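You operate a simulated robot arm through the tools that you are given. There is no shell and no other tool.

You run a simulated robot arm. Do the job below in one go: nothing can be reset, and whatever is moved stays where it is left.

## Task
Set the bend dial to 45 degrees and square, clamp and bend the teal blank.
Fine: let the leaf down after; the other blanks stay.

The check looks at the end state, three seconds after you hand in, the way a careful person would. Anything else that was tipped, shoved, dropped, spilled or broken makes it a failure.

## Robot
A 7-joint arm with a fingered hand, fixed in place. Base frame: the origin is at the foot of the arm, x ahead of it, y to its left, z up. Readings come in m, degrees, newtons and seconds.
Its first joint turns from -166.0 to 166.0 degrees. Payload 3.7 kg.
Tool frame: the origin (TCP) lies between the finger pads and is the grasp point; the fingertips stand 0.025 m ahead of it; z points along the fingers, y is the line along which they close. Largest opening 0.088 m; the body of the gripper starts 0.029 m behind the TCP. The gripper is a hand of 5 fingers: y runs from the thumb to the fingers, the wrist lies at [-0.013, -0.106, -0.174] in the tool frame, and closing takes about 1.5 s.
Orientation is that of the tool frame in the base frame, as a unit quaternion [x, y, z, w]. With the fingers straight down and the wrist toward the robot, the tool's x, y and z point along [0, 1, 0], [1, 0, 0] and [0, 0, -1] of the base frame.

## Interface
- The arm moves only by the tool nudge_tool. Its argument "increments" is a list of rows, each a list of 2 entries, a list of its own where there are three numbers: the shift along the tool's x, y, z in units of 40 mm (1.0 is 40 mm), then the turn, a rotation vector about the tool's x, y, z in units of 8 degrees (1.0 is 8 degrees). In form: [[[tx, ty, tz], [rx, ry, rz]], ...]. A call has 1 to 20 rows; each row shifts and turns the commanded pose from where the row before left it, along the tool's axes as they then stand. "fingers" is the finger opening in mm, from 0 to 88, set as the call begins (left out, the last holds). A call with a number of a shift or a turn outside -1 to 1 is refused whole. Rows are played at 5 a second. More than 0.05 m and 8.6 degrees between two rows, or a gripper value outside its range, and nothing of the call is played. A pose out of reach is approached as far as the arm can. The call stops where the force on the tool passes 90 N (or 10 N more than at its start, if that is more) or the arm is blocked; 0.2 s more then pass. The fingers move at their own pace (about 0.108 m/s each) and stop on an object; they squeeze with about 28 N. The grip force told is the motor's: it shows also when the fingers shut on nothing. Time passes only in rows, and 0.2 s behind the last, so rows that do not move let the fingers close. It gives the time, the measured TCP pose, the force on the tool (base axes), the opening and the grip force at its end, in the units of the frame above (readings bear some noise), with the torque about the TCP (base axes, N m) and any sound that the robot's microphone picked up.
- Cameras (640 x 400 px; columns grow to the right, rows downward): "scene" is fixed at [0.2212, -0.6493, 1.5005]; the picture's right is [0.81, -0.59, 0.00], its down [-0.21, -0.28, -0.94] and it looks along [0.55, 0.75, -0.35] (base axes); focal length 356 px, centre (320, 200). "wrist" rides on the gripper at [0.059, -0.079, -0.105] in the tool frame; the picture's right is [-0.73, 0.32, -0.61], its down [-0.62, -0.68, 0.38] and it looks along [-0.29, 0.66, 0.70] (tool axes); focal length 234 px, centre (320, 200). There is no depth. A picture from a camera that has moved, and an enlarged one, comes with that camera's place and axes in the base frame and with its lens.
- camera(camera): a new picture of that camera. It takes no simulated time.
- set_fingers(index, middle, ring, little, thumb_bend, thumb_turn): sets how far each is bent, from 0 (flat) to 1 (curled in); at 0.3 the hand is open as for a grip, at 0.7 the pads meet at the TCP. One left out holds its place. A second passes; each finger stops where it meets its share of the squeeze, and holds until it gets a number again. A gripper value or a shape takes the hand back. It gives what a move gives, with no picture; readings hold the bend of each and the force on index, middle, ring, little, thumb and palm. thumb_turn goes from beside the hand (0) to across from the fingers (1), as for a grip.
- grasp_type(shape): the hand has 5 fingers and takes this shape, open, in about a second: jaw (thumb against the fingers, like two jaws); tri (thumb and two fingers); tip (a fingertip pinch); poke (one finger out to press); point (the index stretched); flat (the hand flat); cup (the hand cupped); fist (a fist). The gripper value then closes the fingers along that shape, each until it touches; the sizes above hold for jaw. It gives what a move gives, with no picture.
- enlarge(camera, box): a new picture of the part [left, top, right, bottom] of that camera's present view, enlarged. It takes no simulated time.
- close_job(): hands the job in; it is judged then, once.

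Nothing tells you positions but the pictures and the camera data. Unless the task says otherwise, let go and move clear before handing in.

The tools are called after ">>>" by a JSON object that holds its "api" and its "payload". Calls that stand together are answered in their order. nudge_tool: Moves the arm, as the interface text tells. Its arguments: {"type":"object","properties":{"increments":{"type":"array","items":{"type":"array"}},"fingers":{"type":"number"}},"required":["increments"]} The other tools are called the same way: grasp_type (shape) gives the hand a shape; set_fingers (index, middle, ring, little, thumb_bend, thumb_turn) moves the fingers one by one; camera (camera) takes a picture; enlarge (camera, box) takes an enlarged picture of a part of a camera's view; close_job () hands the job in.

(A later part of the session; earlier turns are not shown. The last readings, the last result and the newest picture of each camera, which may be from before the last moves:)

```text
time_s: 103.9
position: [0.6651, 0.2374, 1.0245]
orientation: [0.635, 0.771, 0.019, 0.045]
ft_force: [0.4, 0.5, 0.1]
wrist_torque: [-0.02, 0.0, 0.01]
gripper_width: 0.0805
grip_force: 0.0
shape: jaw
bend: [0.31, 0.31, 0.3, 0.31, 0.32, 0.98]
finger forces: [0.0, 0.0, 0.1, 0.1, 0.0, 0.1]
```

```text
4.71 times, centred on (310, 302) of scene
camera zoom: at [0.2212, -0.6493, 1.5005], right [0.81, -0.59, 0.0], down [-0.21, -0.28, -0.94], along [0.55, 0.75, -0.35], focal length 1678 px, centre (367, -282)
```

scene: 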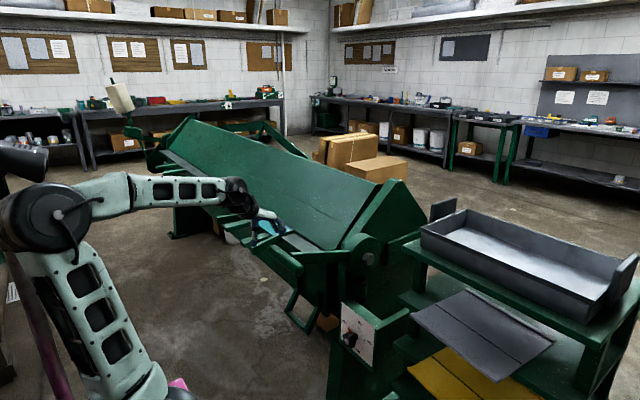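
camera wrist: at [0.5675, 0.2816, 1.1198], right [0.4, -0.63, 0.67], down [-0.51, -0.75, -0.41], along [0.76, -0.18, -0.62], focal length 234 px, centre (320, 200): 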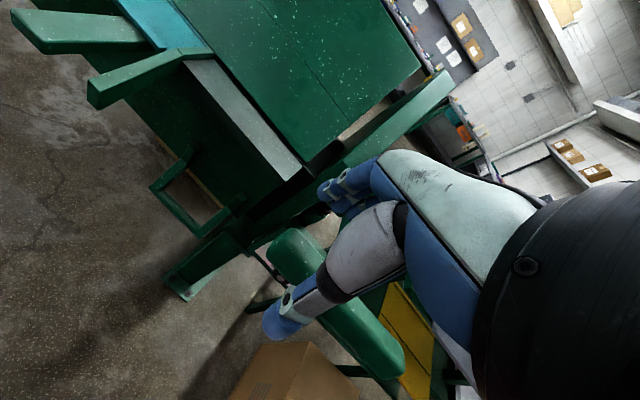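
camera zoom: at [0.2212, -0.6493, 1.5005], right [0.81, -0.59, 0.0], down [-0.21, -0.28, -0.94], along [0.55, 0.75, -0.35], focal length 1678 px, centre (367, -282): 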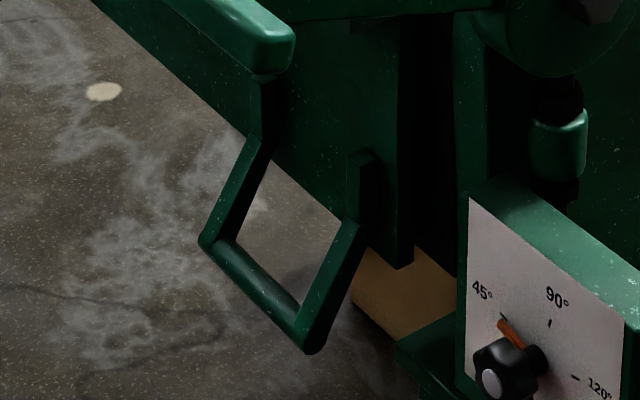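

The handle's cross bar is at x≈0.851, z≈0.510, y≈0.30–0.46; a rigid pull about the hinge takes a hand tilt from ~65° to ~20°. I move left of the lever bar and descend through the gap between lever bar and right rail.

>>> {"api": "nudge_tool", "payload": {"increments": [[[0.73, 0.29, 0.0], [0, 0, 0]], [[0.73, 0.29, 0.0], [0, 0, 0]], [[0.73, 0.29, 0.15], [0, 0, 0]], [[0.73, 0.29, 0.15], [0, 0, 0]], [[0, 0, 0.8], [0, 0, 0]], [[0, 0, 0.8], [0, 0, 0]], [[0, 0, 0.8], [0, 0, 0]], [[0, 0, 0], [0, 0, 0]]]}}

>>> {"api": "camera", "payload": {"camera": "scene"}}

>>> {"api": "camera", "payload": {"camera": "wrist"}}

```text
time_s: 105.7
position: [0.6982, 0.3594, 0.9139]
orientation: [0.634, 0.772, 0.018, 0.045]
ft_force: [0.0, -0.1, -0.2]
wrist_torque: [0.0, 0.0, 0.01]
gripper_width: 0.0805
grip_force: 0.2
shape: jaw
bend: [0.31, 0.31, 0.3, 0.31, 0.32, 0.98]
finger forces: [0.0, 0.0, 0.0, 0.1, 0.0, 0.0]
```

```text
taken
```

scene: 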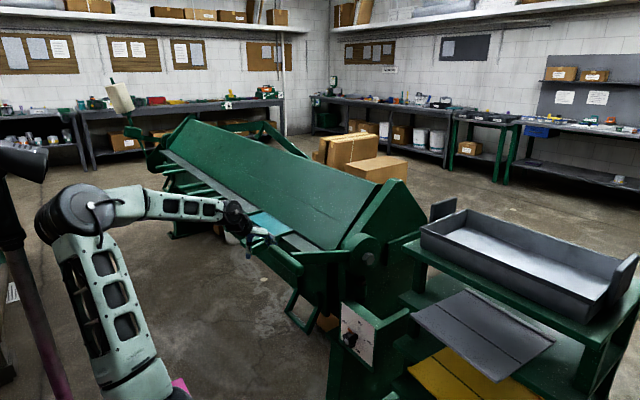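

```text
taken
camera wrist: at [0.6, 0.4041, 1.0097], right [0.4, -0.63, 0.67], down [-0.51, -0.75, -0.41], along [0.76, -0.18, -0.62], focal length 234 px, centre (320, 200)
```

wrist: 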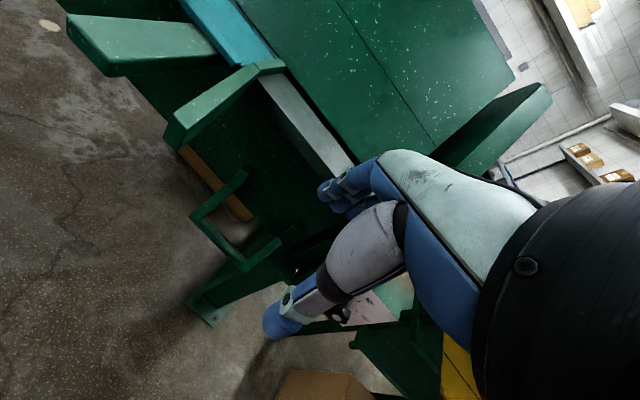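

>>> {"api": "nudge_tool", "payload": {"increments": [[[0, 0, 0.9], [0, 0, 0]], [[0, 0, 0.9], [0, 0, 0]], [[0, 0, 0.9], [0, 0, 0]], [[0, 0, 0.9], [0, 0, 0]], [[0, 0, 0.9], [0, 0, 0]], [[0, 0, 0], [0, 0, 0]]]}}

>>> {"api": "camera", "payload": {"camera": "scene"}}

>>> {"api": "camera", "payload": {"camera": "wrist"}}

```text
time_s: 107.1
position: [0.7172, 0.3513, 0.7348]
orientation: [0.635, 0.771, 0.019, 0.045]
ft_force: [0.8, -0.2, -0.1]
wrist_torque: [-0.03, -0.06, -0.01]
gripper_width: 0.0806
grip_force: 0.1
shape: jaw
bend: [0.31, 0.31, 0.3, 0.31, 0.32, 0.98]
finger forces: [0.1, 0.0, 0.1, 0.0, 0.0, 0.0]
```

```text
taken
```

scene: 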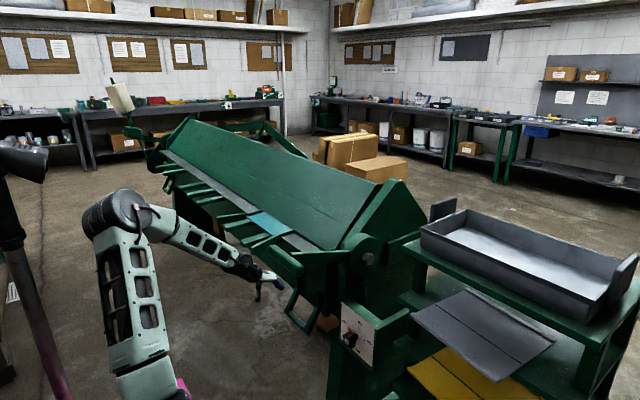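

```text
taken
camera wrist: at [0.619, 0.3962, 0.8308], right [0.4, -0.63, 0.67], down [-0.51, -0.75, -0.41], along [0.76, -0.18, -0.62], focal length 234 px, centre (320, 200)
```

wrist: 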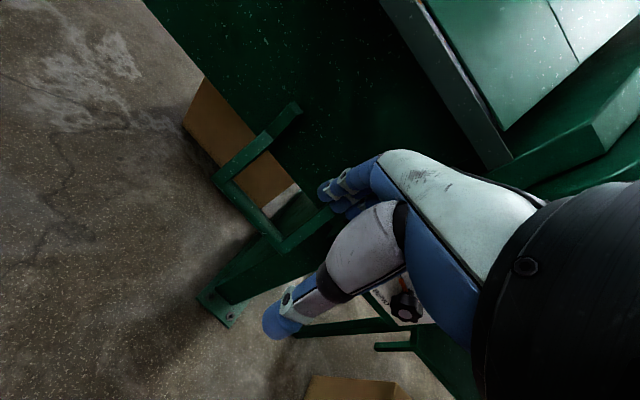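

Handle position confirmed. I now tilt the hand forward in stages in front of the handle.

>>> {"api": "nudge_tool", "payload": {"increments": [[[0.2, 0.2, 0], [-0.9, 0, 0]], [[0.2, 0.2, 0], [-0.9, 0, 0]], [[0.2, 0.2, 0], [-0.9, 0, 0]], [[0.2, 0.2, 0], [-0.9, 0, 0]], [[0, 0, 0], [0, 0, 0]]]}}

>>> {"api": "camera", "payload": {"camera": "wrist"}}

>>> {"api": "camera", "payload": {"camera": "scene"}}

```text
time_s: 108.3
position: [0.7406, 0.3905, 0.7412]
orientation: [0.603, 0.743, 0.21, 0.201]
ft_force: [0.5, 0.9, 0.1]
wrist_torque: [0.0, 0.0, 0.01]
gripper_width: 0.0807
grip_force: 0.1
shape: jaw
bend: [0.31, 0.31, 0.3, 0.31, 0.32, 0.98]
finger forces: [0.1, 0.0, 0.0, 0.1, 0.1, 0.0]
```

```text
taken
camera wrist: at [0.6073, 0.4257, 0.7834], right [0.06, -0.69, 0.72], down [-0.22, -0.71, -0.67], along [0.97, -0.12, -0.2], focal length 234 px, centre (320, 200)
```

wrist: 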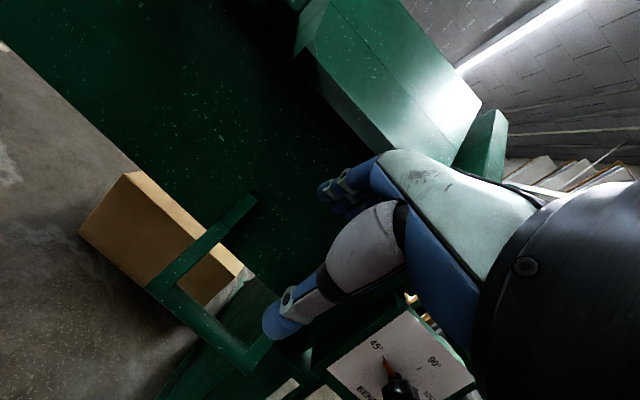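

```text
taken
```

scene: 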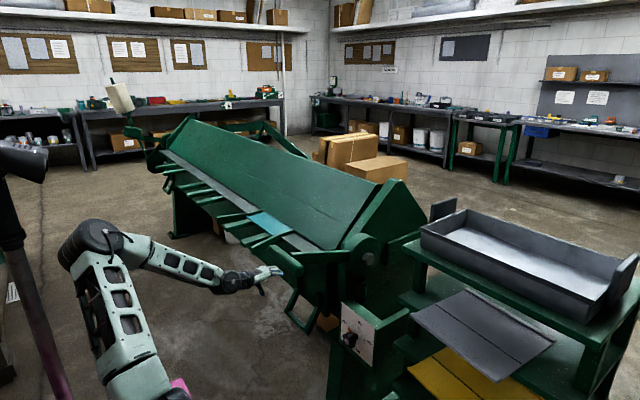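

>>> {"api": "nudge_tool", "payload": {"increments": [[[0, -0.26, 0.73], [0, 0, 0]], [[0, -0.26, 0.73], [0, 0, 0]], [[0, -0.26, 0.73], [0, 0, 0]], [[0, -0.26, 0.6], [0, 0, 0]], [[0, 0, 0], [-0.9, 0, 0]], [[0, 0, 0], [-0.9, 0, 0]], [[0, 0, 0], [-0.9, 0, 0]], [[0, 0, 0], [-0.9, 0, 0]], [[0, 0, 0], [0, 0, 0]]], "fingers": 88}}

>>> {"api": "camera", "payload": {"camera": "wrist"}}

>>> {"api": "enlarge", "payload": {"camera": "scene", "box": [210, 240, 350, 345]}}

```text
time_s: 110.3
position: [0.7688, 0.3901, 0.6273]
orientation: [0.534, 0.667, 0.387, 0.345]
ft_force: [0.4, 0.0, 0.4]
wrist_torque: [0.0, 0.0, -0.03]
gripper_width: 0.0807
grip_force: 0.1
shape: jaw
bend: [0.31, 0.31, 0.3, 0.31, 0.32, 0.98]
finger forces: [0.0, 0.0, 0.0, 0.0, 0.0, 0.0]
```

```text
taken
camera wrist: at [0.6297, 0.4214, 0.6032], right [-0.25, -0.76, 0.6], down [0.15, -0.64, -0.75], along [0.96, -0.1, 0.28], focal length 234 px, centre (320, 200)
```

wrist: 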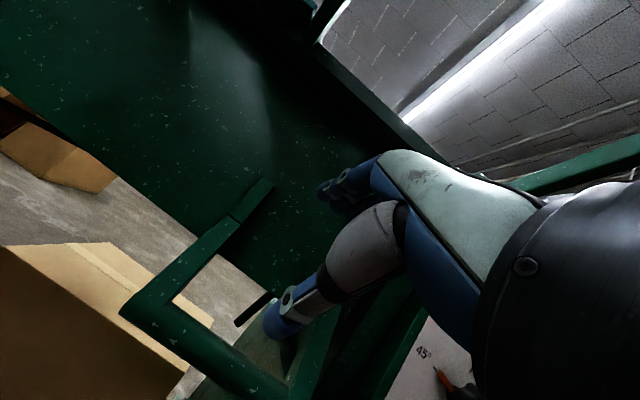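

```text
3.81 times, centred on (280, 292) of scene
camera zoom: at [0.2212, -0.6493, 1.5005], right [0.81, -0.59, 0.0], down [-0.21, -0.28, -0.94], along [0.55, 0.75, -0.35], focal length 1358 px, centre (472, -152)
```

zoom: 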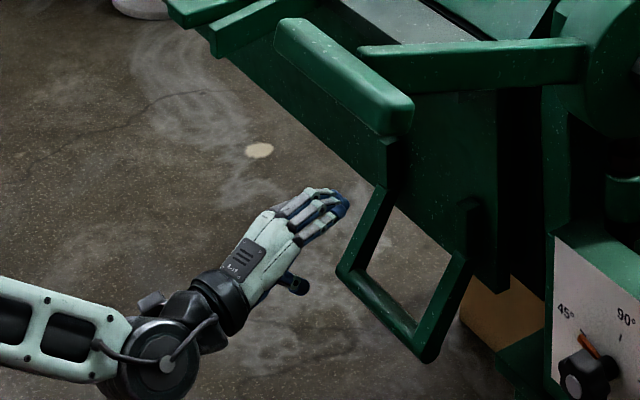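

>>> {"api": "nudge_tool", "payload": {"increments": [[[0, -0.54, 0.475], [0, 0, 0]], [[0, -0.54, 0.475], [0, 0, 0]], [[0, -0.54, 0.4], [0, 0, 0]], [[0, 0, 0], [0, 0, 0]]]}}

>>> {"api": "camera", "payload": {"camera": "wrist"}}

>>> {"api": "enlarge", "payload": {"camera": "scene", "box": [230, 260, 350, 350]}}

```text
time_s: 111.3
position: [0.7883, 0.3889, 0.5449]
orientation: [0.535, 0.667, 0.387, 0.345]
ft_force: [-0.3, 0.3, -0.4]
wrist_torque: [0.0, -0.01, -0.03]
gripper_width: 0.0805
grip_force: 0.0
shape: jaw
bend: [0.31, 0.31, 0.3, 0.31, 0.32, 0.98]
finger forces: [0.1, 0.0, 0.0, 0.0, 0.1, 0.0]
```

```text
taken
camera wrist: at [0.6489, 0.4208, 0.5207], right [-0.25, -0.76, 0.6], down [0.15, -0.64, -0.75], along [0.96, -0.1, 0.27], focal length 234 px, centre (320, 200)
```

wrist: 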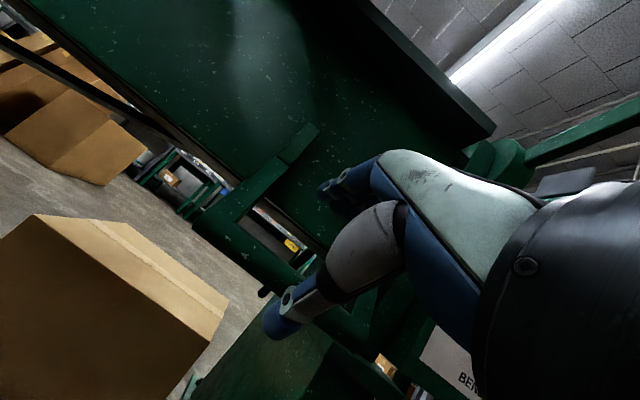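

```text
4.44 times, centred on (290, 305) of scene
camera zoom: at [0.2212, -0.6493, 1.5005], right [0.81, -0.59, 0.0], down [-0.21, -0.28, -0.94], along [0.55, 0.75, -0.35], focal length 1584 px, centre (453, -267)
```

zoom: 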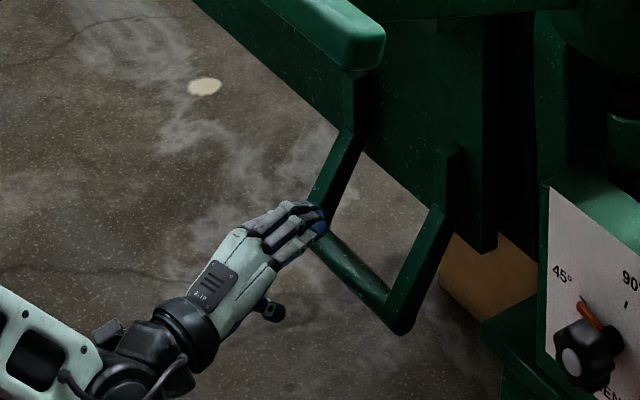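

>>> {"api": "enlarge", "payload": {"camera": "wrist", "box": [180, 110, 400, 350]}}

```text
1.67 times, centred on (290, 230) of wrist
camera zoom: at [0.6489, 0.4208, 0.5207], right [-0.25, -0.76, 0.6], down [0.15, -0.64, -0.75], along [0.96, -0.1, 0.27], focal length 390 px, centre (370, 150)
```

zoom: 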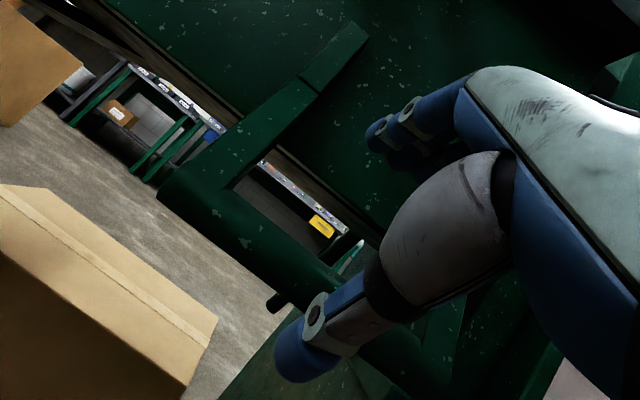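

The bar is lined up between thumb and fingers. I advance along the tool axis to bring the bar into the grip.

>>> {"api": "nudge_tool", "payload": {"increments": [[[0, -0.06, 0.5], [0, 0, 0]], [[0, -0.06, 0.5], [0, 0, 0]], [[0, -0.06, 0.5], [0, 0, 0]], [[0, 0, 0], [0, 0, 0]]]}}

>>> {"api": "enlarge", "payload": {"camera": "wrist", "box": [180, 110, 400, 350]}}

>>> {"api": "enlarge", "payload": {"camera": "scene", "box": [250, 260, 350, 350]}}

```text
time_s: 112.3
position: [0.836, 0.3977, 0.5092]
orientation: [0.535, 0.667, 0.386, 0.345]
ft_force: [-0.1, -0.1, 0.2]
wrist_torque: [0.03, -0.03, 0.0]
gripper_width: 0.0805
grip_force: 0.1
shape: jaw
bend: [0.31, 0.31, 0.3, 0.31, 0.32, 0.98]
finger forces: [0.1, 0.0, 0.0, 0.1, 0.1, 0.0]
```

```text
1.67 times, centred on (290, 230) of wrist
camera zoom: at [0.6976, 0.4297, 0.4855], right [-0.25, -0.76, 0.6], down [0.15, -0.64, -0.75], along [0.96, -0.1, 0.27], focal length 390 px, centre (370, 150)
```

zoom: 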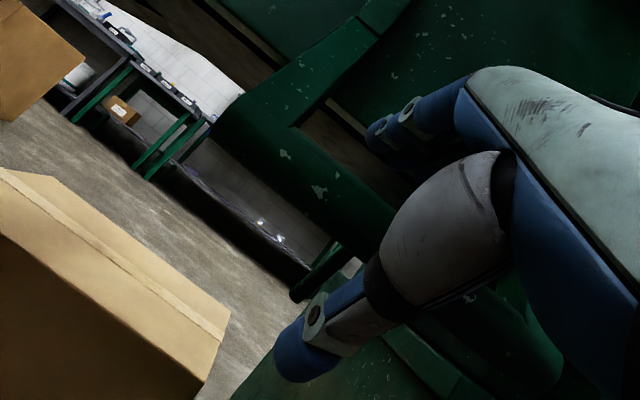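

```text
4.44 times, centred on (300, 305) of scene
camera zoom: at [0.2212, -0.6493, 1.5005], right [0.81, -0.59, 0.0], down [-0.21, -0.28, -0.94], along [0.55, 0.75, -0.35], focal length 1584 px, centre (409, -267)
```

zoom: 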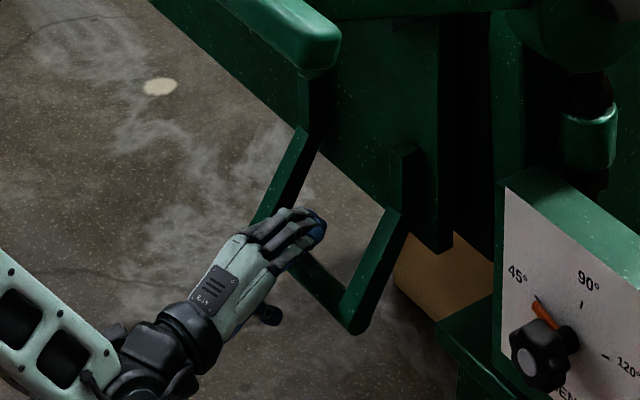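

>>> {"api": "nudge_tool", "payload": {"increments": [[[0, 0, 0.3], [0, 0, 0]], [[0, 0, 0.3], [0, 0, 0]], [[0, 0, 0], [0, 0, 0]]]}}

>>> {"api": "nudge_tool", "payload": {"increments": [[[0, 0, 0], [0, 0, 0]], [[0, 0, 0], [0, 0, 0]], [[0, 0, 0], [0, 0, 0]], [[0, 0, 0], [0, 0, 0]], [[0, 0, 0], [0, 0, 0]], [[0, 0, 0], [0, 0, 0]], [[0, 0, 0], [0, 0, 0]]], "fingers": 0}}

>>> {"api": "enlarge", "payload": {"camera": "wrist", "box": [180, 110, 400, 350]}}

>>> {"api": "enlarge", "payload": {"camera": "scene", "box": [250, 260, 350, 350]}}

```text
time_s: 113.1
position: [0.856, 0.4016, 0.506]
orientation: [0.534, 0.668, 0.388, 0.344]
ft_force: [0.7, 0.7, -0.4]
wrist_torque: [0.02, -0.01, 0.02]
gripper_width: 0.0806
grip_force: 0.0
shape: jaw
bend: [0.31, 0.31, 0.3, 0.31, 0.32, 0.98]
finger forces: [0.1, 0.1, 0.0, 0.0, 0.0, 0.1]
out of reach, approached as far as the arm can: row 2
```

```text
time_s: 114.7
position: [0.8557, 0.4005, 0.505]
orientation: [0.534, 0.668, 0.387, 0.344]
ft_force: [0.4, -1.7, -13.5]
wrist_torque: [-0.06, 0.1, 0.0]
gripper_width: 0.0138
grip_force: 27.9
shape: jaw
bend: [0.74, 0.72, 0.71, 0.71, 0.77, 1.0]
finger forces: [9.1, 3.0, 0.9, 1.2, 25.5, 0.0]
```

```text
1.67 times, centred on (290, 230) of wrist
camera zoom: at [0.7164, 0.4316, 0.4817], right [-0.25, -0.76, 0.6], down [0.15, -0.64, -0.75], along [0.96, -0.1, 0.27], focal length 390 px, centre (370, 150)
```

zoom: 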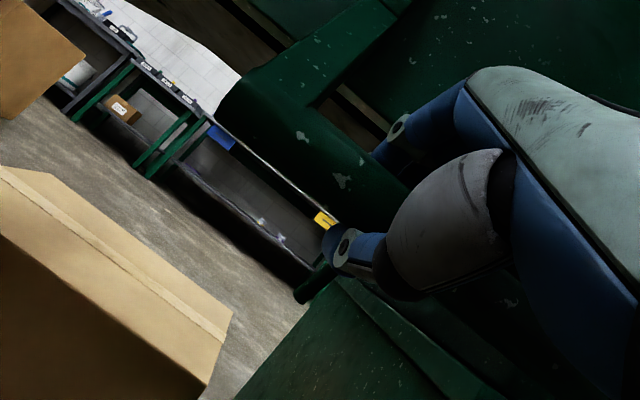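

```text
4.44 times, centred on (300, 305) of scene
camera zoom: at [0.2212, -0.6493, 1.5005], right [0.81, -0.59, 0.0], down [-0.21, -0.28, -0.94], along [0.55, 0.75, -0.35], focal length 1584 px, centre (409, -267)
```

zoom: 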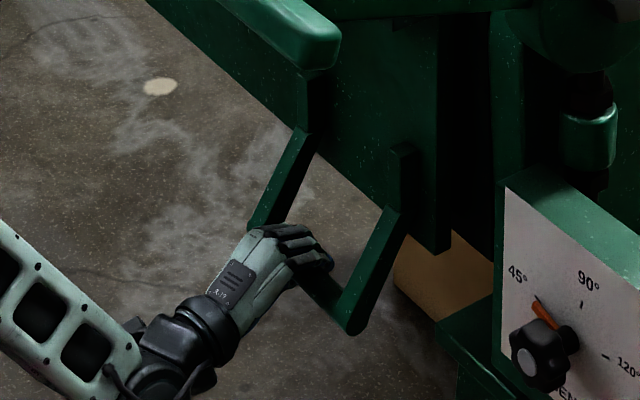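

The fingers are closed round the handle bar. Now I start swinging it about the leaf hinge (≈(0.949, 0.835)), first 8° in small rigid steps.

>>> {"api": "nudge_tool", "payload": {"increments": [[[0.05, -0.05, -0.29], [0.245, 0.0325, 0.037]], [[0.05, -0.05, -0.29], [0.245, 0.0325, 0.037]], [[0.05, -0.05, -0.29], [0.245, 0.0325, 0.037]], [[0.05, -0.05, -0.29], [0.245, 0.0325, 0.037]], [[0, 0, 0], [0, 0, 0]]]}}

>>> {"api": "camera", "payload": {"camera": "scene"}}

>>> {"api": "enlarge", "payload": {"camera": "scene", "box": [220, 200, 350, 350]}}

```text
time_s: 115.9
position: [0.8111, 0.4012, 0.5224]
orientation: [0.561, 0.69, 0.349, 0.297]
ft_force: [-10.6, -3.9, -12.1]
wrist_torque: [0.0, 0.08, -0.04]
gripper_width: 0.0148
grip_force: 27.5
shape: jaw
bend: [0.75, 0.72, 0.71, 0.68, 0.77, 1.0]
finger forces: [7.8, 1.5, 0.0, 0.9, 22.8, 0.0]
```

```text
taken
```

scene: 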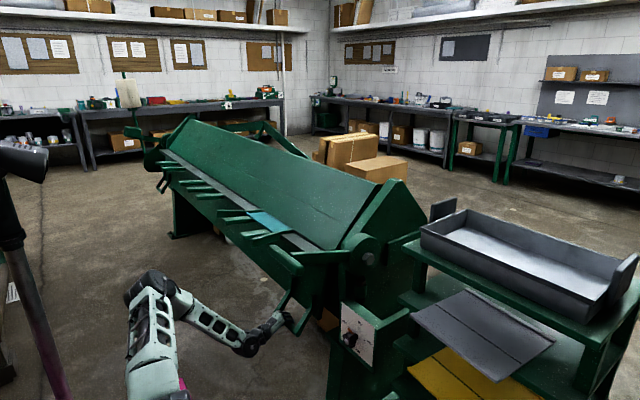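

```text
2.67 times, centred on (285, 275) of scene
camera zoom: at [0.2212, -0.6493, 1.5005], right [0.81, -0.59, 0.0], down [-0.21, -0.28, -0.94], along [0.55, 0.75, -0.35], focal length 951 px, centre (413, 0)
```

zoom: 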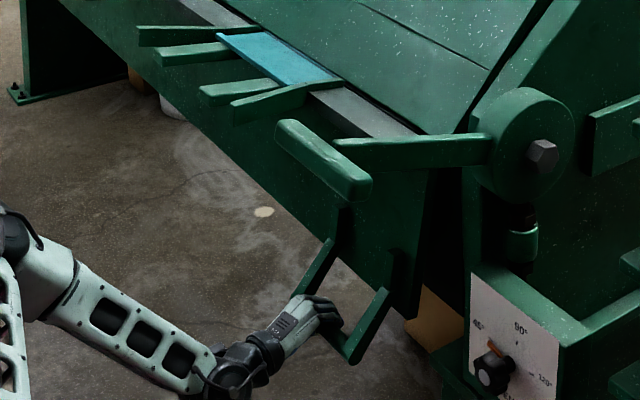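

The leaf follows (the counterweight is swinging up too). Continue in 2° steps.

>>> {"api": "nudge_tool", "payload": {"increments": [[[0.05, -0.05, -0.29], [0.245, 0.0325, 0.037]], [[0.05, -0.05, -0.29], [0.245, 0.0325, 0.037]], [[0.05, -0.05, -0.29], [0.245, 0.0325, 0.037]], [[0.05, -0.05, -0.29], [0.245, 0.0325, 0.037]], [[0.05, -0.05, -0.29], [0.245, 0.0325, 0.037]], [[0.05, -0.05, -0.29], [0.245, 0.0325, 0.037]], [[0, 0, 0], [0, 0, 0]]]}}

>>> {"api": "camera", "payload": {"camera": "scene"}}

>>> {"api": "enlarge", "payload": {"camera": "scene", "box": [220, 190, 350, 340]}}

```text
time_s: 117.5
position: [0.7494, 0.4019, 0.558]
orientation: [0.594, 0.717, 0.289, 0.222]
ft_force: [-15.3, -7.4, -12.6]
wrist_torque: [0.01, 0.14, -0.07]
gripper_width: 0.0154
grip_force: 27.9
shape: jaw
bend: [0.75, 0.73, 0.71, 0.7, 0.77, 1.0]
finger forces: [7.3, 0.8, 0.0, 0.3, 24.6, 0.1]
```

```text
taken
```

scene: 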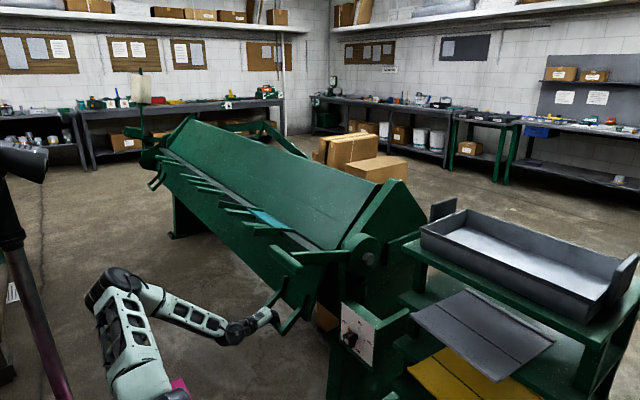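

```text
2.67 times, centred on (285, 265) of scene
camera zoom: at [0.2212, -0.6493, 1.5005], right [0.81, -0.59, 0.0], down [-0.21, -0.28, -0.94], along [0.55, 0.75, -0.35], focal length 951 px, centre (413, 27)
```

zoom: 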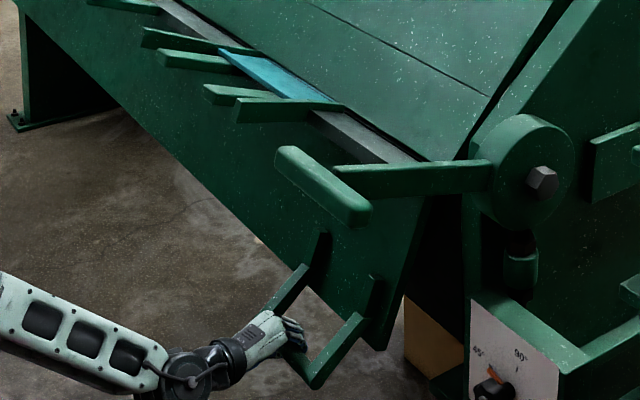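

>>> {"api": "nudge_tool", "payload": {"increments": [[[0.05, -0.05, -0.29], [0.245, 0.0325, 0.037]], [[0.05, -0.05, -0.29], [0.245, 0.0325, 0.037]], [[0.05, -0.05, -0.29], [0.245, 0.0325, 0.037]], [[0.05, -0.05, -0.29], [0.245, 0.0325, 0.037]], [[0.05, -0.05, -0.29], [0.245, 0.0325, 0.037]], [[0.05, -0.05, -0.29], [0.245, 0.0325, 0.037]], [[0, 0, 0], [0, 0, 0]]]}}

>>> {"api": "camera", "payload": {"camera": "scene"}}

>>> {"api": "enlarge", "payload": {"camera": "scene", "box": [220, 190, 350, 340]}}

```text
time_s: 119.1
position: [0.696, 0.4003, 0.6074]
orientation: [0.621, 0.737, 0.225, 0.147]
ft_force: [-18.7, 1.7, -7.6]
wrist_torque: [-0.01, 0.08, -0.01]
gripper_width: 0.0152
grip_force: 28.0
shape: jaw
bend: [0.75, 0.73, 0.71, 0.7, 0.79, 1.0]
finger forces: [6.9, 0.0, 0.0, 0.1, 23.8, 0.1]
```

```text
taken
```

scene: 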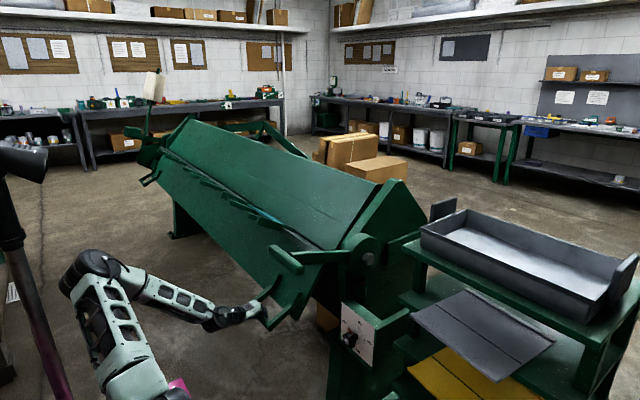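

```text
2.67 times, centred on (285, 265) of scene
camera zoom: at [0.2212, -0.6493, 1.5005], right [0.81, -0.59, 0.0], down [-0.21, -0.28, -0.94], along [0.55, 0.75, -0.35], focal length 951 px, centre (413, 27)
```

zoom: 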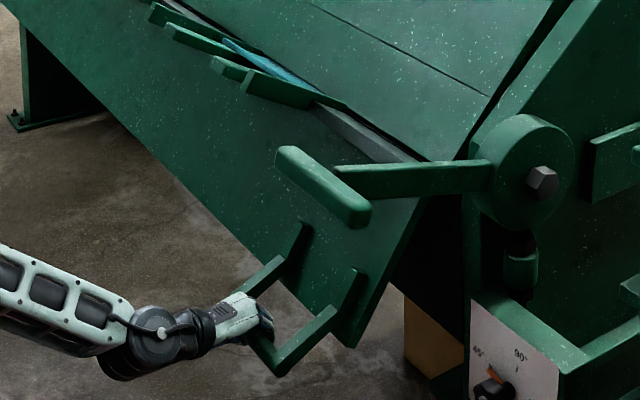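

>>> {"api": "nudge_tool", "payload": {"increments": [[[0.05, -0.05, -0.29], [0.245, 0.0325, 0.037]], [[0.05, -0.05, -0.29], [0.245, 0.0325, 0.037]], [[0.05, -0.05, -0.29], [0.245, 0.0325, 0.037]], [[0.05, -0.05, -0.29], [0.245, 0.0325, 0.037]], [[0, 0, 0], [0, 0, 0]]]}}

>>> {"api": "enlarge", "payload": {"camera": "scene", "box": [220, 190, 350, 340]}}

>>> {"api": "enlarge", "payload": {"camera": "scene", "box": [0, 110, 100, 400]}}

```text
time_s: 120.3
position: [0.6667, 0.4008, 0.6442]
orientation: [0.634, 0.745, 0.182, 0.095]
ft_force: [-20.3, -4.7, -5.9]
wrist_torque: [0.0, 0.1, -0.02]
gripper_width: 0.0153
grip_force: 28.0
shape: jaw
bend: [0.75, 0.73, 0.71, 0.7, 0.79, 1.0]
finger forces: [7.3, 0.0, 0.0, 0.0, 24.4, 0.0]
```

```text
2.67 times, centred on (285, 265) of scene
camera zoom: at [0.2212, -0.6493, 1.5005], right [0.81, -0.59, 0.0], down [-0.21, -0.28, -0.94], along [0.55, 0.75, -0.35], focal length 951 px, centre (413, 27)
```

zoom: 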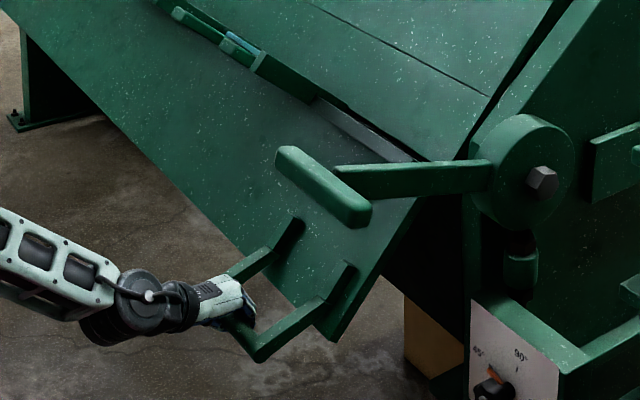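

```text
1.38 times, centred on (50, 255) of scene
camera zoom: at [0.2212, -0.6493, 1.5005], right [0.81, -0.59, 0.0], down [-0.21, -0.28, -0.94], along [0.55, 0.75, -0.35], focal length 492 px, centre (692, 124)
```

zoom: 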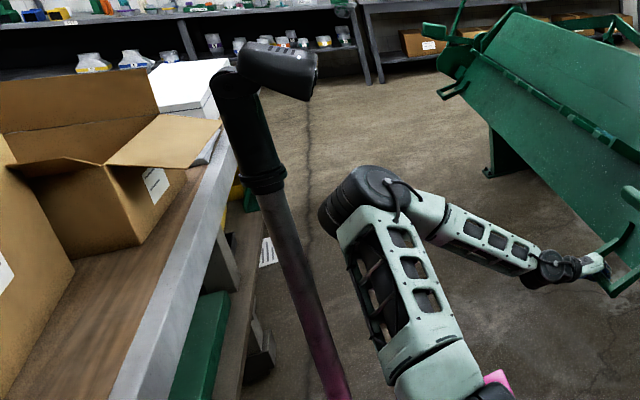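

About 40° now; I continue in 1° steps towards the 45° stop.

>>> {"api": "nudge_tool", "payload": {"increments": [[[0.025, -0.025, -0.145], [0.1225, 0.016, 0.0185]], [[0.025, -0.025, -0.145], [0.1225, 0.016, 0.0185]], [[0.025, -0.025, -0.145], [0.1225, 0.016, 0.0185]], [[0.025, -0.025, -0.145], [0.1225, 0.016, 0.0185]], [[0, 0, 0], [0, 0, 0]]]}}

>>> {"api": "nudge_tool", "payload": {"increments": [[[0.025, -0.025, -0.145], [0.1225, 0.016, 0.0185]], [[0.025, -0.025, -0.145], [0.1225, 0.016, 0.0185]], [[0, 0, 0], [0, 0, 0]]]}}

>>> {"api": "enlarge", "payload": {"camera": "scene", "box": [220, 190, 350, 340]}}

```text
time_s: 121.5
position: [0.6547, 0.4, 0.6635]
orientation: [0.641, 0.748, 0.16, 0.069]
ft_force: [-16.3, 0.8, -6.8]
wrist_torque: [0.03, 0.05, -0.05]
gripper_width: 0.0149
grip_force: 28.4
shape: jaw
bend: [0.75, 0.73, 0.71, 0.7, 0.8, 1.0]
finger forces: [8.3, 0.1, 0.1, 0.0, 23.9, 0.0]
```

```text
time_s: 122.3
position: [0.6489, 0.3992, 0.671]
orientation: [0.644, 0.749, 0.146, 0.056]
ft_force: [6.5, 6.1, -55.4]
wrist_torque: [0.01, 0.03, 0.02]
gripper_width: 0.012
grip_force: 28.3
shape: jaw
bend: [0.74, 0.72, 0.71, 0.69, 0.77, 1.0]
finger forces: [15.5, 4.9, 0.4, 3.3, 32.4, 0.0]
```

```text
2.67 times, centred on (285, 265) of scene
camera zoom: at [0.2212, -0.6493, 1.5005], right [0.81, -0.59, 0.0], down [-0.21, -0.28, -0.94], along [0.55, 0.75, -0.35], focal length 951 px, centre (413, 27)
```

zoom: 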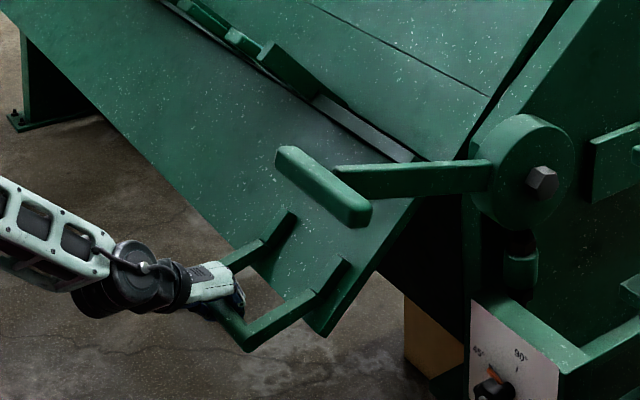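

Force rose sharply at ~45.5°: the leaf is on the dial stop, so the bend is made. Now I let the leaf down by reversing the swing.

>>> {"api": "nudge_tool", "payload": {"increments": [[[0, 0, 0], [0, 0, 0]], [[-0.025, 0.03, 0.145], [-0.1225, -0.016, -0.0185]], [[-0.05, 0.06, 0.29], [-0.245, -0.0325, -0.037]], [[-0.05, 0.06, 0.29], [-0.245, -0.0325, -0.037]], [[-0.05, 0.06, 0.29], [-0.245, -0.0325, -0.037]], [[-0.05, 0.06, 0.29], [-0.245, -0.0325, -0.037]], [[-0.05, 0.06, 0.29], [-0.245, -0.0325, -0.037]], [[0, 0, 0], [0, 0, 0]]]}}

>>> {"api": "enlarge", "payload": {"camera": "scene", "box": [220, 190, 350, 340]}}

```text
time_s: 124.1
position: [0.6864, 0.4014, 0.6188]
orientation: [0.627, 0.74, 0.209, 0.128]
ft_force: [-6.4, 0.9, -8.4]
wrist_torque: [0.03, -0.39, -0.04]
gripper_width: 0.0115
grip_force: 27.7
shape: jaw
bend: [0.74, 0.73, 0.71, 0.7, 0.83, 1.0]
finger forces: [0.0, 0.0, 0.0, 0.1, 9.1, 0.0]
```

```text
2.67 times, centred on (285, 265) of scene
camera zoom: at [0.2212, -0.6493, 1.5005], right [0.81, -0.59, 0.0], down [-0.21, -0.28, -0.94], along [0.55, 0.75, -0.35], focal length 951 px, centre (413, 27)
```

zoom: 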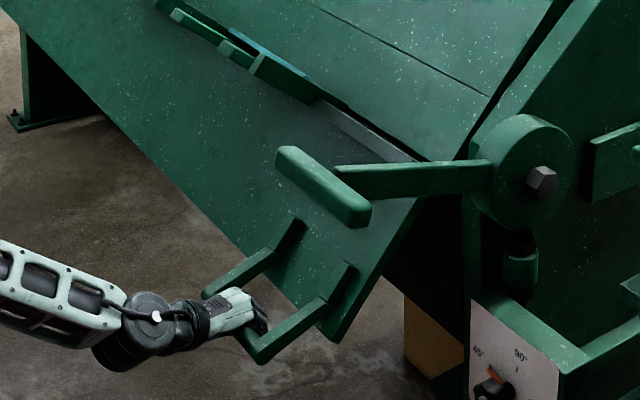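

>>> {"api": "nudge_tool", "payload": {"increments": [[[-0.05, 0.06, 0.29], [-0.245, -0.0325, -0.037]], [[-0.05, 0.06, 0.29], [-0.245, -0.0325, -0.037]], [[-0.05, 0.06, 0.29], [-0.245, -0.0325, -0.037]], [[-0.05, 0.06, 0.29], [-0.245, -0.0325, -0.037]], [[-0.05, 0.06, 0.29], [-0.245, -0.0325, -0.037]], [[0, 0, 0], [0, 0, 0]]]}}

>>> {"api": "enlarge", "payload": {"camera": "scene", "box": [220, 190, 350, 340]}}

>>> {"api": "camera", "payload": {"camera": "wrist"}}

```text
time_s: 125.5
position: [0.7272, 0.3998, 0.5763]
orientation: [0.606, 0.726, 0.263, 0.192]
ft_force: [-3.9, -1.3, -9.6]
wrist_torque: [0.06, -0.36, 0.01]
gripper_width: 0.0115
grip_force: 27.9
shape: jaw
bend: [0.74, 0.73, 0.71, 0.7, 0.83, 1.0]
finger forces: [0.1, 0.0, 0.0, 0.1, 7.9, 0.0]
```

```text
2.67 times, centred on (285, 265) of scene
camera zoom: at [0.2212, -0.6493, 1.5005], right [0.81, -0.59, 0.0], down [-0.21, -0.28, -0.94], along [0.55, 0.75, -0.35], focal length 951 px, centre (413, 27)
```

zoom: 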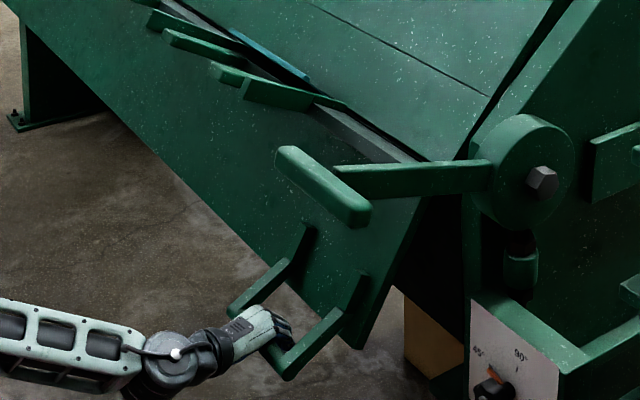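

```text
taken
camera wrist: at [0.5907, 0.432, 0.6126], right [0.03, -0.76, 0.65], down [-0.18, -0.64, -0.75], along [0.98, -0.1, -0.16], focal length 234 px, centre (320, 200)
```

wrist: 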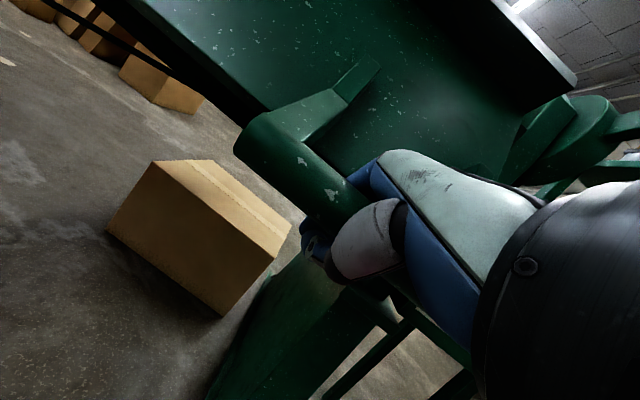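

The flange stays bent up while the leaf goes down. Continue lowering.

>>> {"api": "nudge_tool", "payload": {"increments": [[[-0.05, 0.06, 0.29], [-0.245, -0.0325, -0.037]], [[-0.05, 0.06, 0.29], [-0.245, -0.0325, -0.037]], [[-0.05, 0.06, 0.29], [-0.245, -0.0325, -0.037]], [[-0.05, 0.06, 0.29], [-0.245, -0.0325, -0.037]], [[-0.05, 0.06, 0.29], [-0.245, -0.0325, -0.037]], [[-0.05, 0.06, 0.29], [-0.245, -0.0325, -0.037]], [[0, 0, 0], [0, 0, 0]]]}}

>>> {"api": "enlarge", "payload": {"camera": "scene", "box": [220, 190, 350, 340]}}

```text
time_s: 127.1
position: [0.7859, 0.4018, 0.5331]
orientation: [0.575, 0.702, 0.325, 0.267]
ft_force: [-0.8, -0.7, -7.5]
wrist_torque: [0.07, -0.26, 0.0]
gripper_width: 0.0112
grip_force: 28.0
shape: jaw
bend: [0.74, 0.73, 0.71, 0.7, 0.83, 1.0]
finger forces: [0.0, 0.1, 0.0, 0.0, 5.7, 0.0]
```

```text
2.67 times, centred on (285, 265) of scene
camera zoom: at [0.2212, -0.6493, 1.5005], right [0.81, -0.59, 0.0], down [-0.21, -0.28, -0.94], along [0.55, 0.75, -0.35], focal length 951 px, centre (413, 27)
```

zoom: 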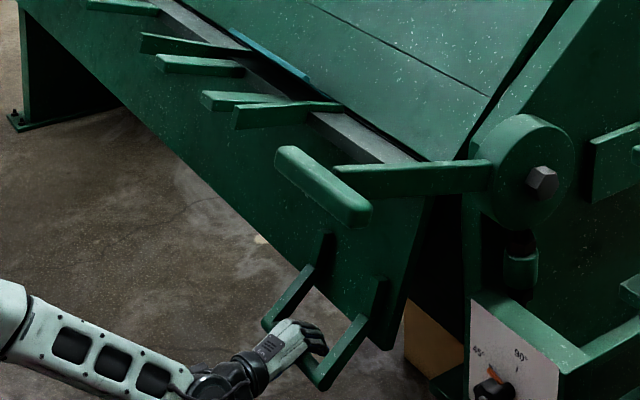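

>>> {"api": "nudge_tool", "payload": {"increments": [[[-0.05, 0.06, 0.29], [-0.245, -0.0325, -0.037]], [[-0.05, 0.06, 0.29], [-0.245, -0.0325, -0.037]], [[-0.05, 0.06, 0.29], [-0.245, -0.0325, -0.037]], [[-0.05, 0.06, 0.29], [-0.245, -0.0325, -0.037]], [[-0.05, 0.06, 0.29], [-0.245, -0.0325, -0.037]], [[0, 0, 0], [0, 0, 0]]]}}

>>> {"api": "enlarge", "payload": {"camera": "scene", "box": [220, 190, 350, 340]}}

```text
time_s: 128.5
position: [0.8422, 0.4006, 0.5092]
orientation: [0.545, 0.676, 0.373, 0.328]
ft_force: [0.1, -0.6, -13.4]
wrist_torque: [0.09, -0.52, -0.02]
gripper_width: 0.0112
grip_force: 28.1
shape: jaw
bend: [0.74, 0.73, 0.71, 0.7, 0.83, 1.0]
finger forces: [0.0, 0.1, 0.1, 0.0, 11.1, 0.0]
```

```text
2.67 times, centred on (285, 265) of scene
camera zoom: at [0.2212, -0.6493, 1.5005], right [0.81, -0.59, 0.0], down [-0.21, -0.28, -0.94], along [0.55, 0.75, -0.35], focal length 951 px, centre (413, 27)
```

zoom: 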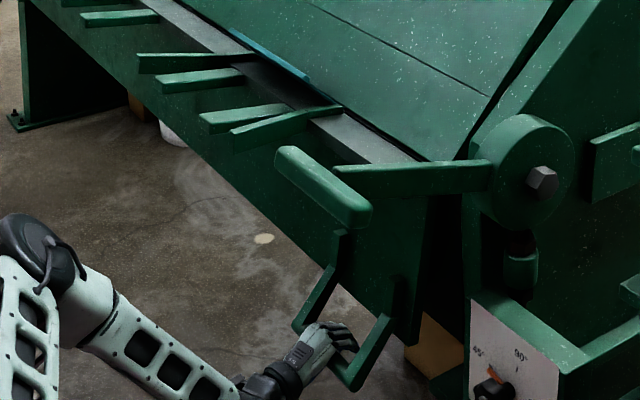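

The leaf is still about 7° up. I continue pushing forward without further tilting.

>>> {"api": "nudge_tool", "payload": {"increments": [[[-0.058, 0.105, 0.28], [0, 0, 0]], [[-0.058, 0.105, 0.28], [0, 0, 0]], [[0, 0, 0], [0, 0, 0]]]}}

>>> {"api": "enlarge", "payload": {"camera": "scene", "box": [220, 190, 350, 340]}}

```text
time_s: 129.3
position: [0.8643, 0.4014, 0.5045]
orientation: [0.545, 0.677, 0.371, 0.326]
ft_force: [-12.4, -2.9, -45.9]
wrist_torque: [0.18, -1.83, 0.08]
gripper_width: 0.0134
grip_force: 27.5
shape: jaw
bend: [0.75, 0.73, 0.71, 0.7, 0.84, 1.0]
finger forces: [0.0, 0.0, 0.0, 0.0, 41.5, 0.1]
```

```text
2.67 times, centred on (285, 265) of scene
camera zoom: at [0.2212, -0.6493, 1.5005], right [0.81, -0.59, 0.0], down [-0.21, -0.28, -0.94], along [0.55, 0.75, -0.35], focal length 951 px, centre (413, 27)
```

zoom: 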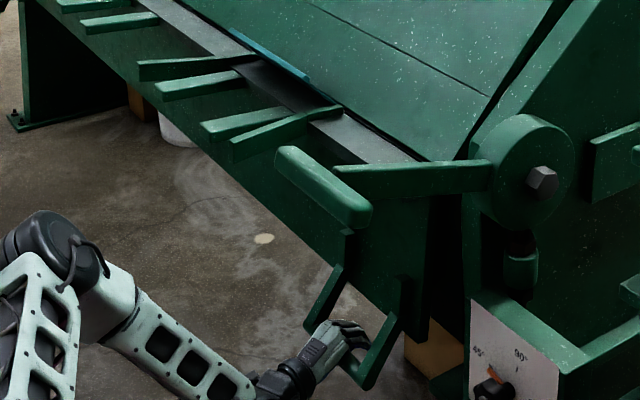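

Thumb pressure is building because the bar needs to drop slightly as it goes back. I open the hand a bit so the palm can push the bar home.

>>> {"api": "nudge_tool", "payload": {"increments": [[[0, 0, 0], [0, 0, 0]], [[0, 0, 0], [0, 0, 0]], [[0, 0, 0], [0, 0, 0]], [[0, 0, 0], [0, 0, 0]]], "fingers": 70}}

>>> {"api": "enlarge", "payload": {"camera": "scene", "box": [220, 190, 350, 340]}}

>>> {"api": "enlarge", "payload": {"camera": "wrist", "box": [180, 110, 400, 350]}}

```text
time_s: 130.3
position: [0.8652, 0.4018, 0.5093]
orientation: [0.545, 0.675, 0.375, 0.328]
ft_force: [-1.5, 1.1, 0.7]
wrist_torque: [-0.01, 0.03, 0.02]
gripper_width: 0.0638
grip_force: 0.0
shape: jaw
bend: [0.27, 0.36, 0.33, 0.34, 0.56, 0.99]
finger forces: [0.0, 0.0, 0.1, 0.0, 1.0, 0.0]
```

```text
2.67 times, centred on (285, 265) of scene
camera zoom: at [0.2212, -0.6493, 1.5005], right [0.81, -0.59, 0.0], down [-0.21, -0.28, -0.94], along [0.55, 0.75, -0.35], focal length 951 px, centre (413, 27)
```

zoom: 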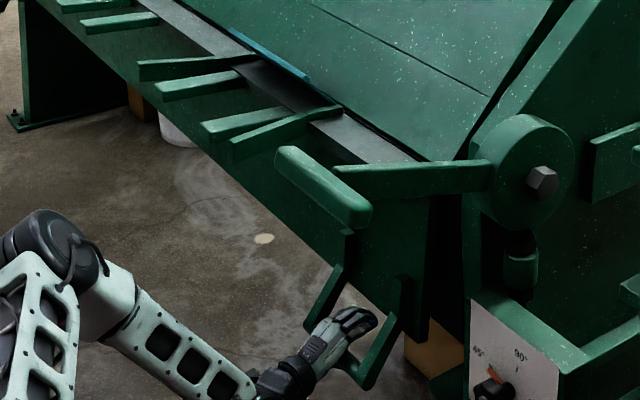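

```text
1.67 times, centred on (290, 230) of wrist
camera zoom: at [0.7249, 0.4335, 0.492], right [-0.22, -0.76, 0.61], down [0.11, -0.64, -0.76], along [0.97, -0.1, 0.23], focal length 390 px, centre (370, 150)
```

zoom: 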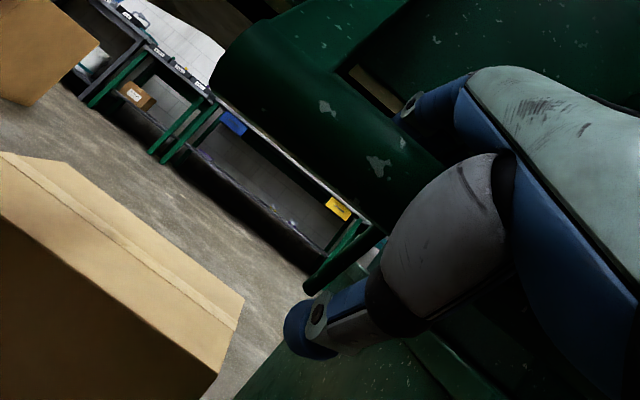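

>>> {"api": "nudge_tool", "payload": {"increments": [[[-0.05, 0.08, 0.26], [0, 0, 0]], [[-0.05, 0.08, 0.26], [0, 0, 0]], [[-0.05, 0.08, 0.26], [0, 0, 0]], [[0, 0, 0], [0, 0, 0]]]}}

>>> {"api": "enlarge", "payload": {"camera": "scene", "box": [220, 190, 350, 340]}}

>>> {"api": "enlarge", "payload": {"camera": "wrist", "box": [180, 110, 400, 350]}}

```text
time_s: 131.3
position: [0.8939, 0.4017, 0.4982]
orientation: [0.545, 0.677, 0.372, 0.326]
ft_force: [-28.7, -1.1, -7.4]
wrist_torque: [-0.01, -0.36, -0.03]
gripper_width: 0.0641
grip_force: 0.1
shape: jaw
bend: [0.27, 0.36, 0.33, 0.34, 0.56, 0.98]
finger forces: [0.0, 0.1, 0.0, 0.0, 29.5, 0.0]
```

```text
2.67 times, centred on (285, 265) of scene
camera zoom: at [0.2212, -0.6493, 1.5005], right [0.81, -0.59, 0.0], down [-0.21, -0.28, -0.94], along [0.55, 0.75, -0.35], focal length 951 px, centre (413, 27)
```

zoom: 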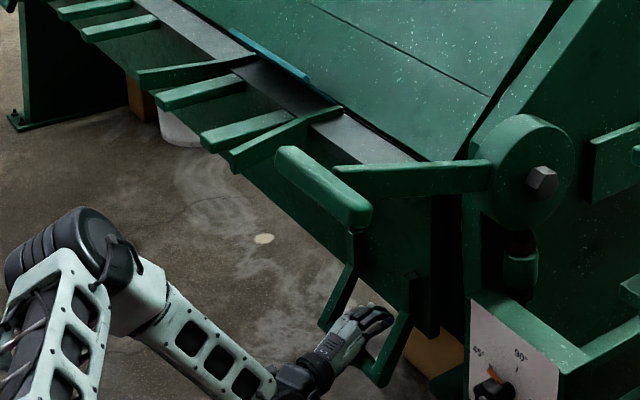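

```text
1.67 times, centred on (290, 230) of wrist
camera zoom: at [0.7549, 0.4324, 0.484], right [-0.21, -0.76, 0.61], down [0.11, -0.64, -0.76], along [0.97, -0.09, 0.22], focal length 390 px, centre (370, 150)
```

zoom: 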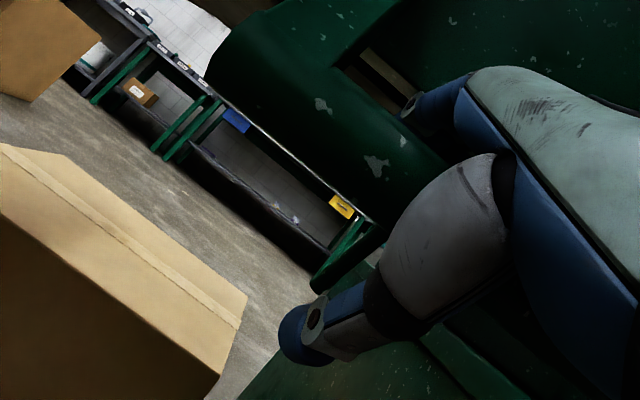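

The leaf looks fully down against its rest. I open the hand wide and back straight out of the handle.

>>> {"api": "nudge_tool", "payload": {"increments": [[[0, 0, -0.05], [0, 0, 0]], [[0, 0, -0.05], [0, 0, 0]], [[0, 0, 0], [0, 0, 0]], [[0, 0, -0.3], [0, 0, 0]], [[0, 0, -0.3], [0, 0, 0]], [[0, 0, -0.3], [0, 0, 0]], [[0, 0, -0.3], [0, 0, 0]], [[0, 0, 0], [0, 0, 0]]], "fingers": 88}}

>>> {"api": "enlarge", "payload": {"camera": "scene", "box": [220, 190, 350, 340]}}

>>> {"api": "enlarge", "payload": {"camera": "wrist", "box": [180, 110, 400, 350]}}

```text
time_s: 133.1
position: [0.8514, 0.3931, 0.5256]
orientation: [0.544, 0.676, 0.374, 0.327]
ft_force: [0.1, -0.1, 0.7]
wrist_torque: [-0.01, 0.01, 0.0]
gripper_width: 0.0803
grip_force: 0.1
shape: jaw
bend: [0.31, 0.32, 0.3, 0.31, 0.32, 0.98]
finger forces: [0.0, 0.0, 0.0, 0.0, 0.1, 0.0]
```

```text
2.67 times, centred on (285, 265) of scene
camera zoom: at [0.2212, -0.6493, 1.5005], right [0.81, -0.59, 0.0], down [-0.21, -0.28, -0.94], along [0.55, 0.75, -0.35], focal length 951 px, centre (413, 27)
```

zoom: 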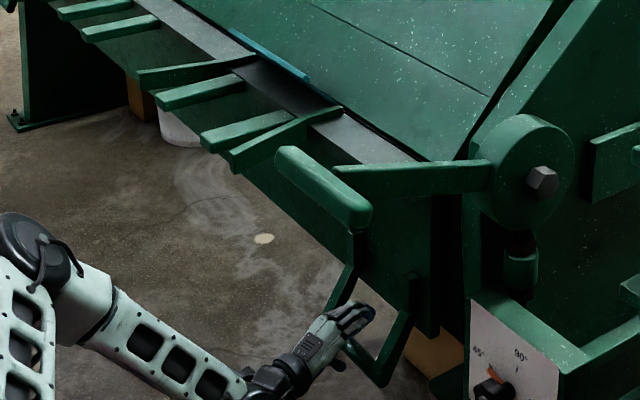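

```text
1.67 times, centred on (290, 230) of wrist
camera zoom: at [0.712, 0.4241, 0.5088], right [-0.22, -0.76, 0.61], down [0.11, -0.64, -0.76], along [0.97, -0.1, 0.22], focal length 390 px, centre (370, 150)
```

zoom: 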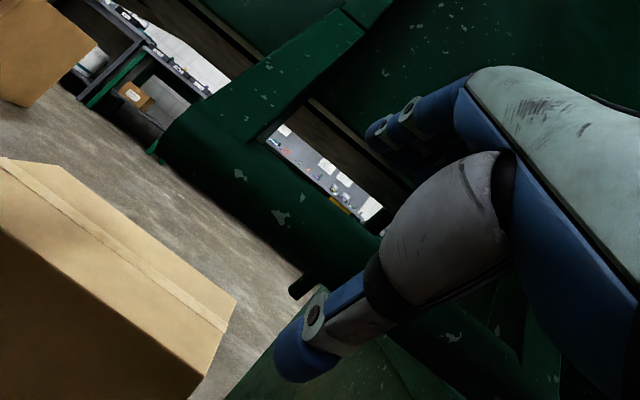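

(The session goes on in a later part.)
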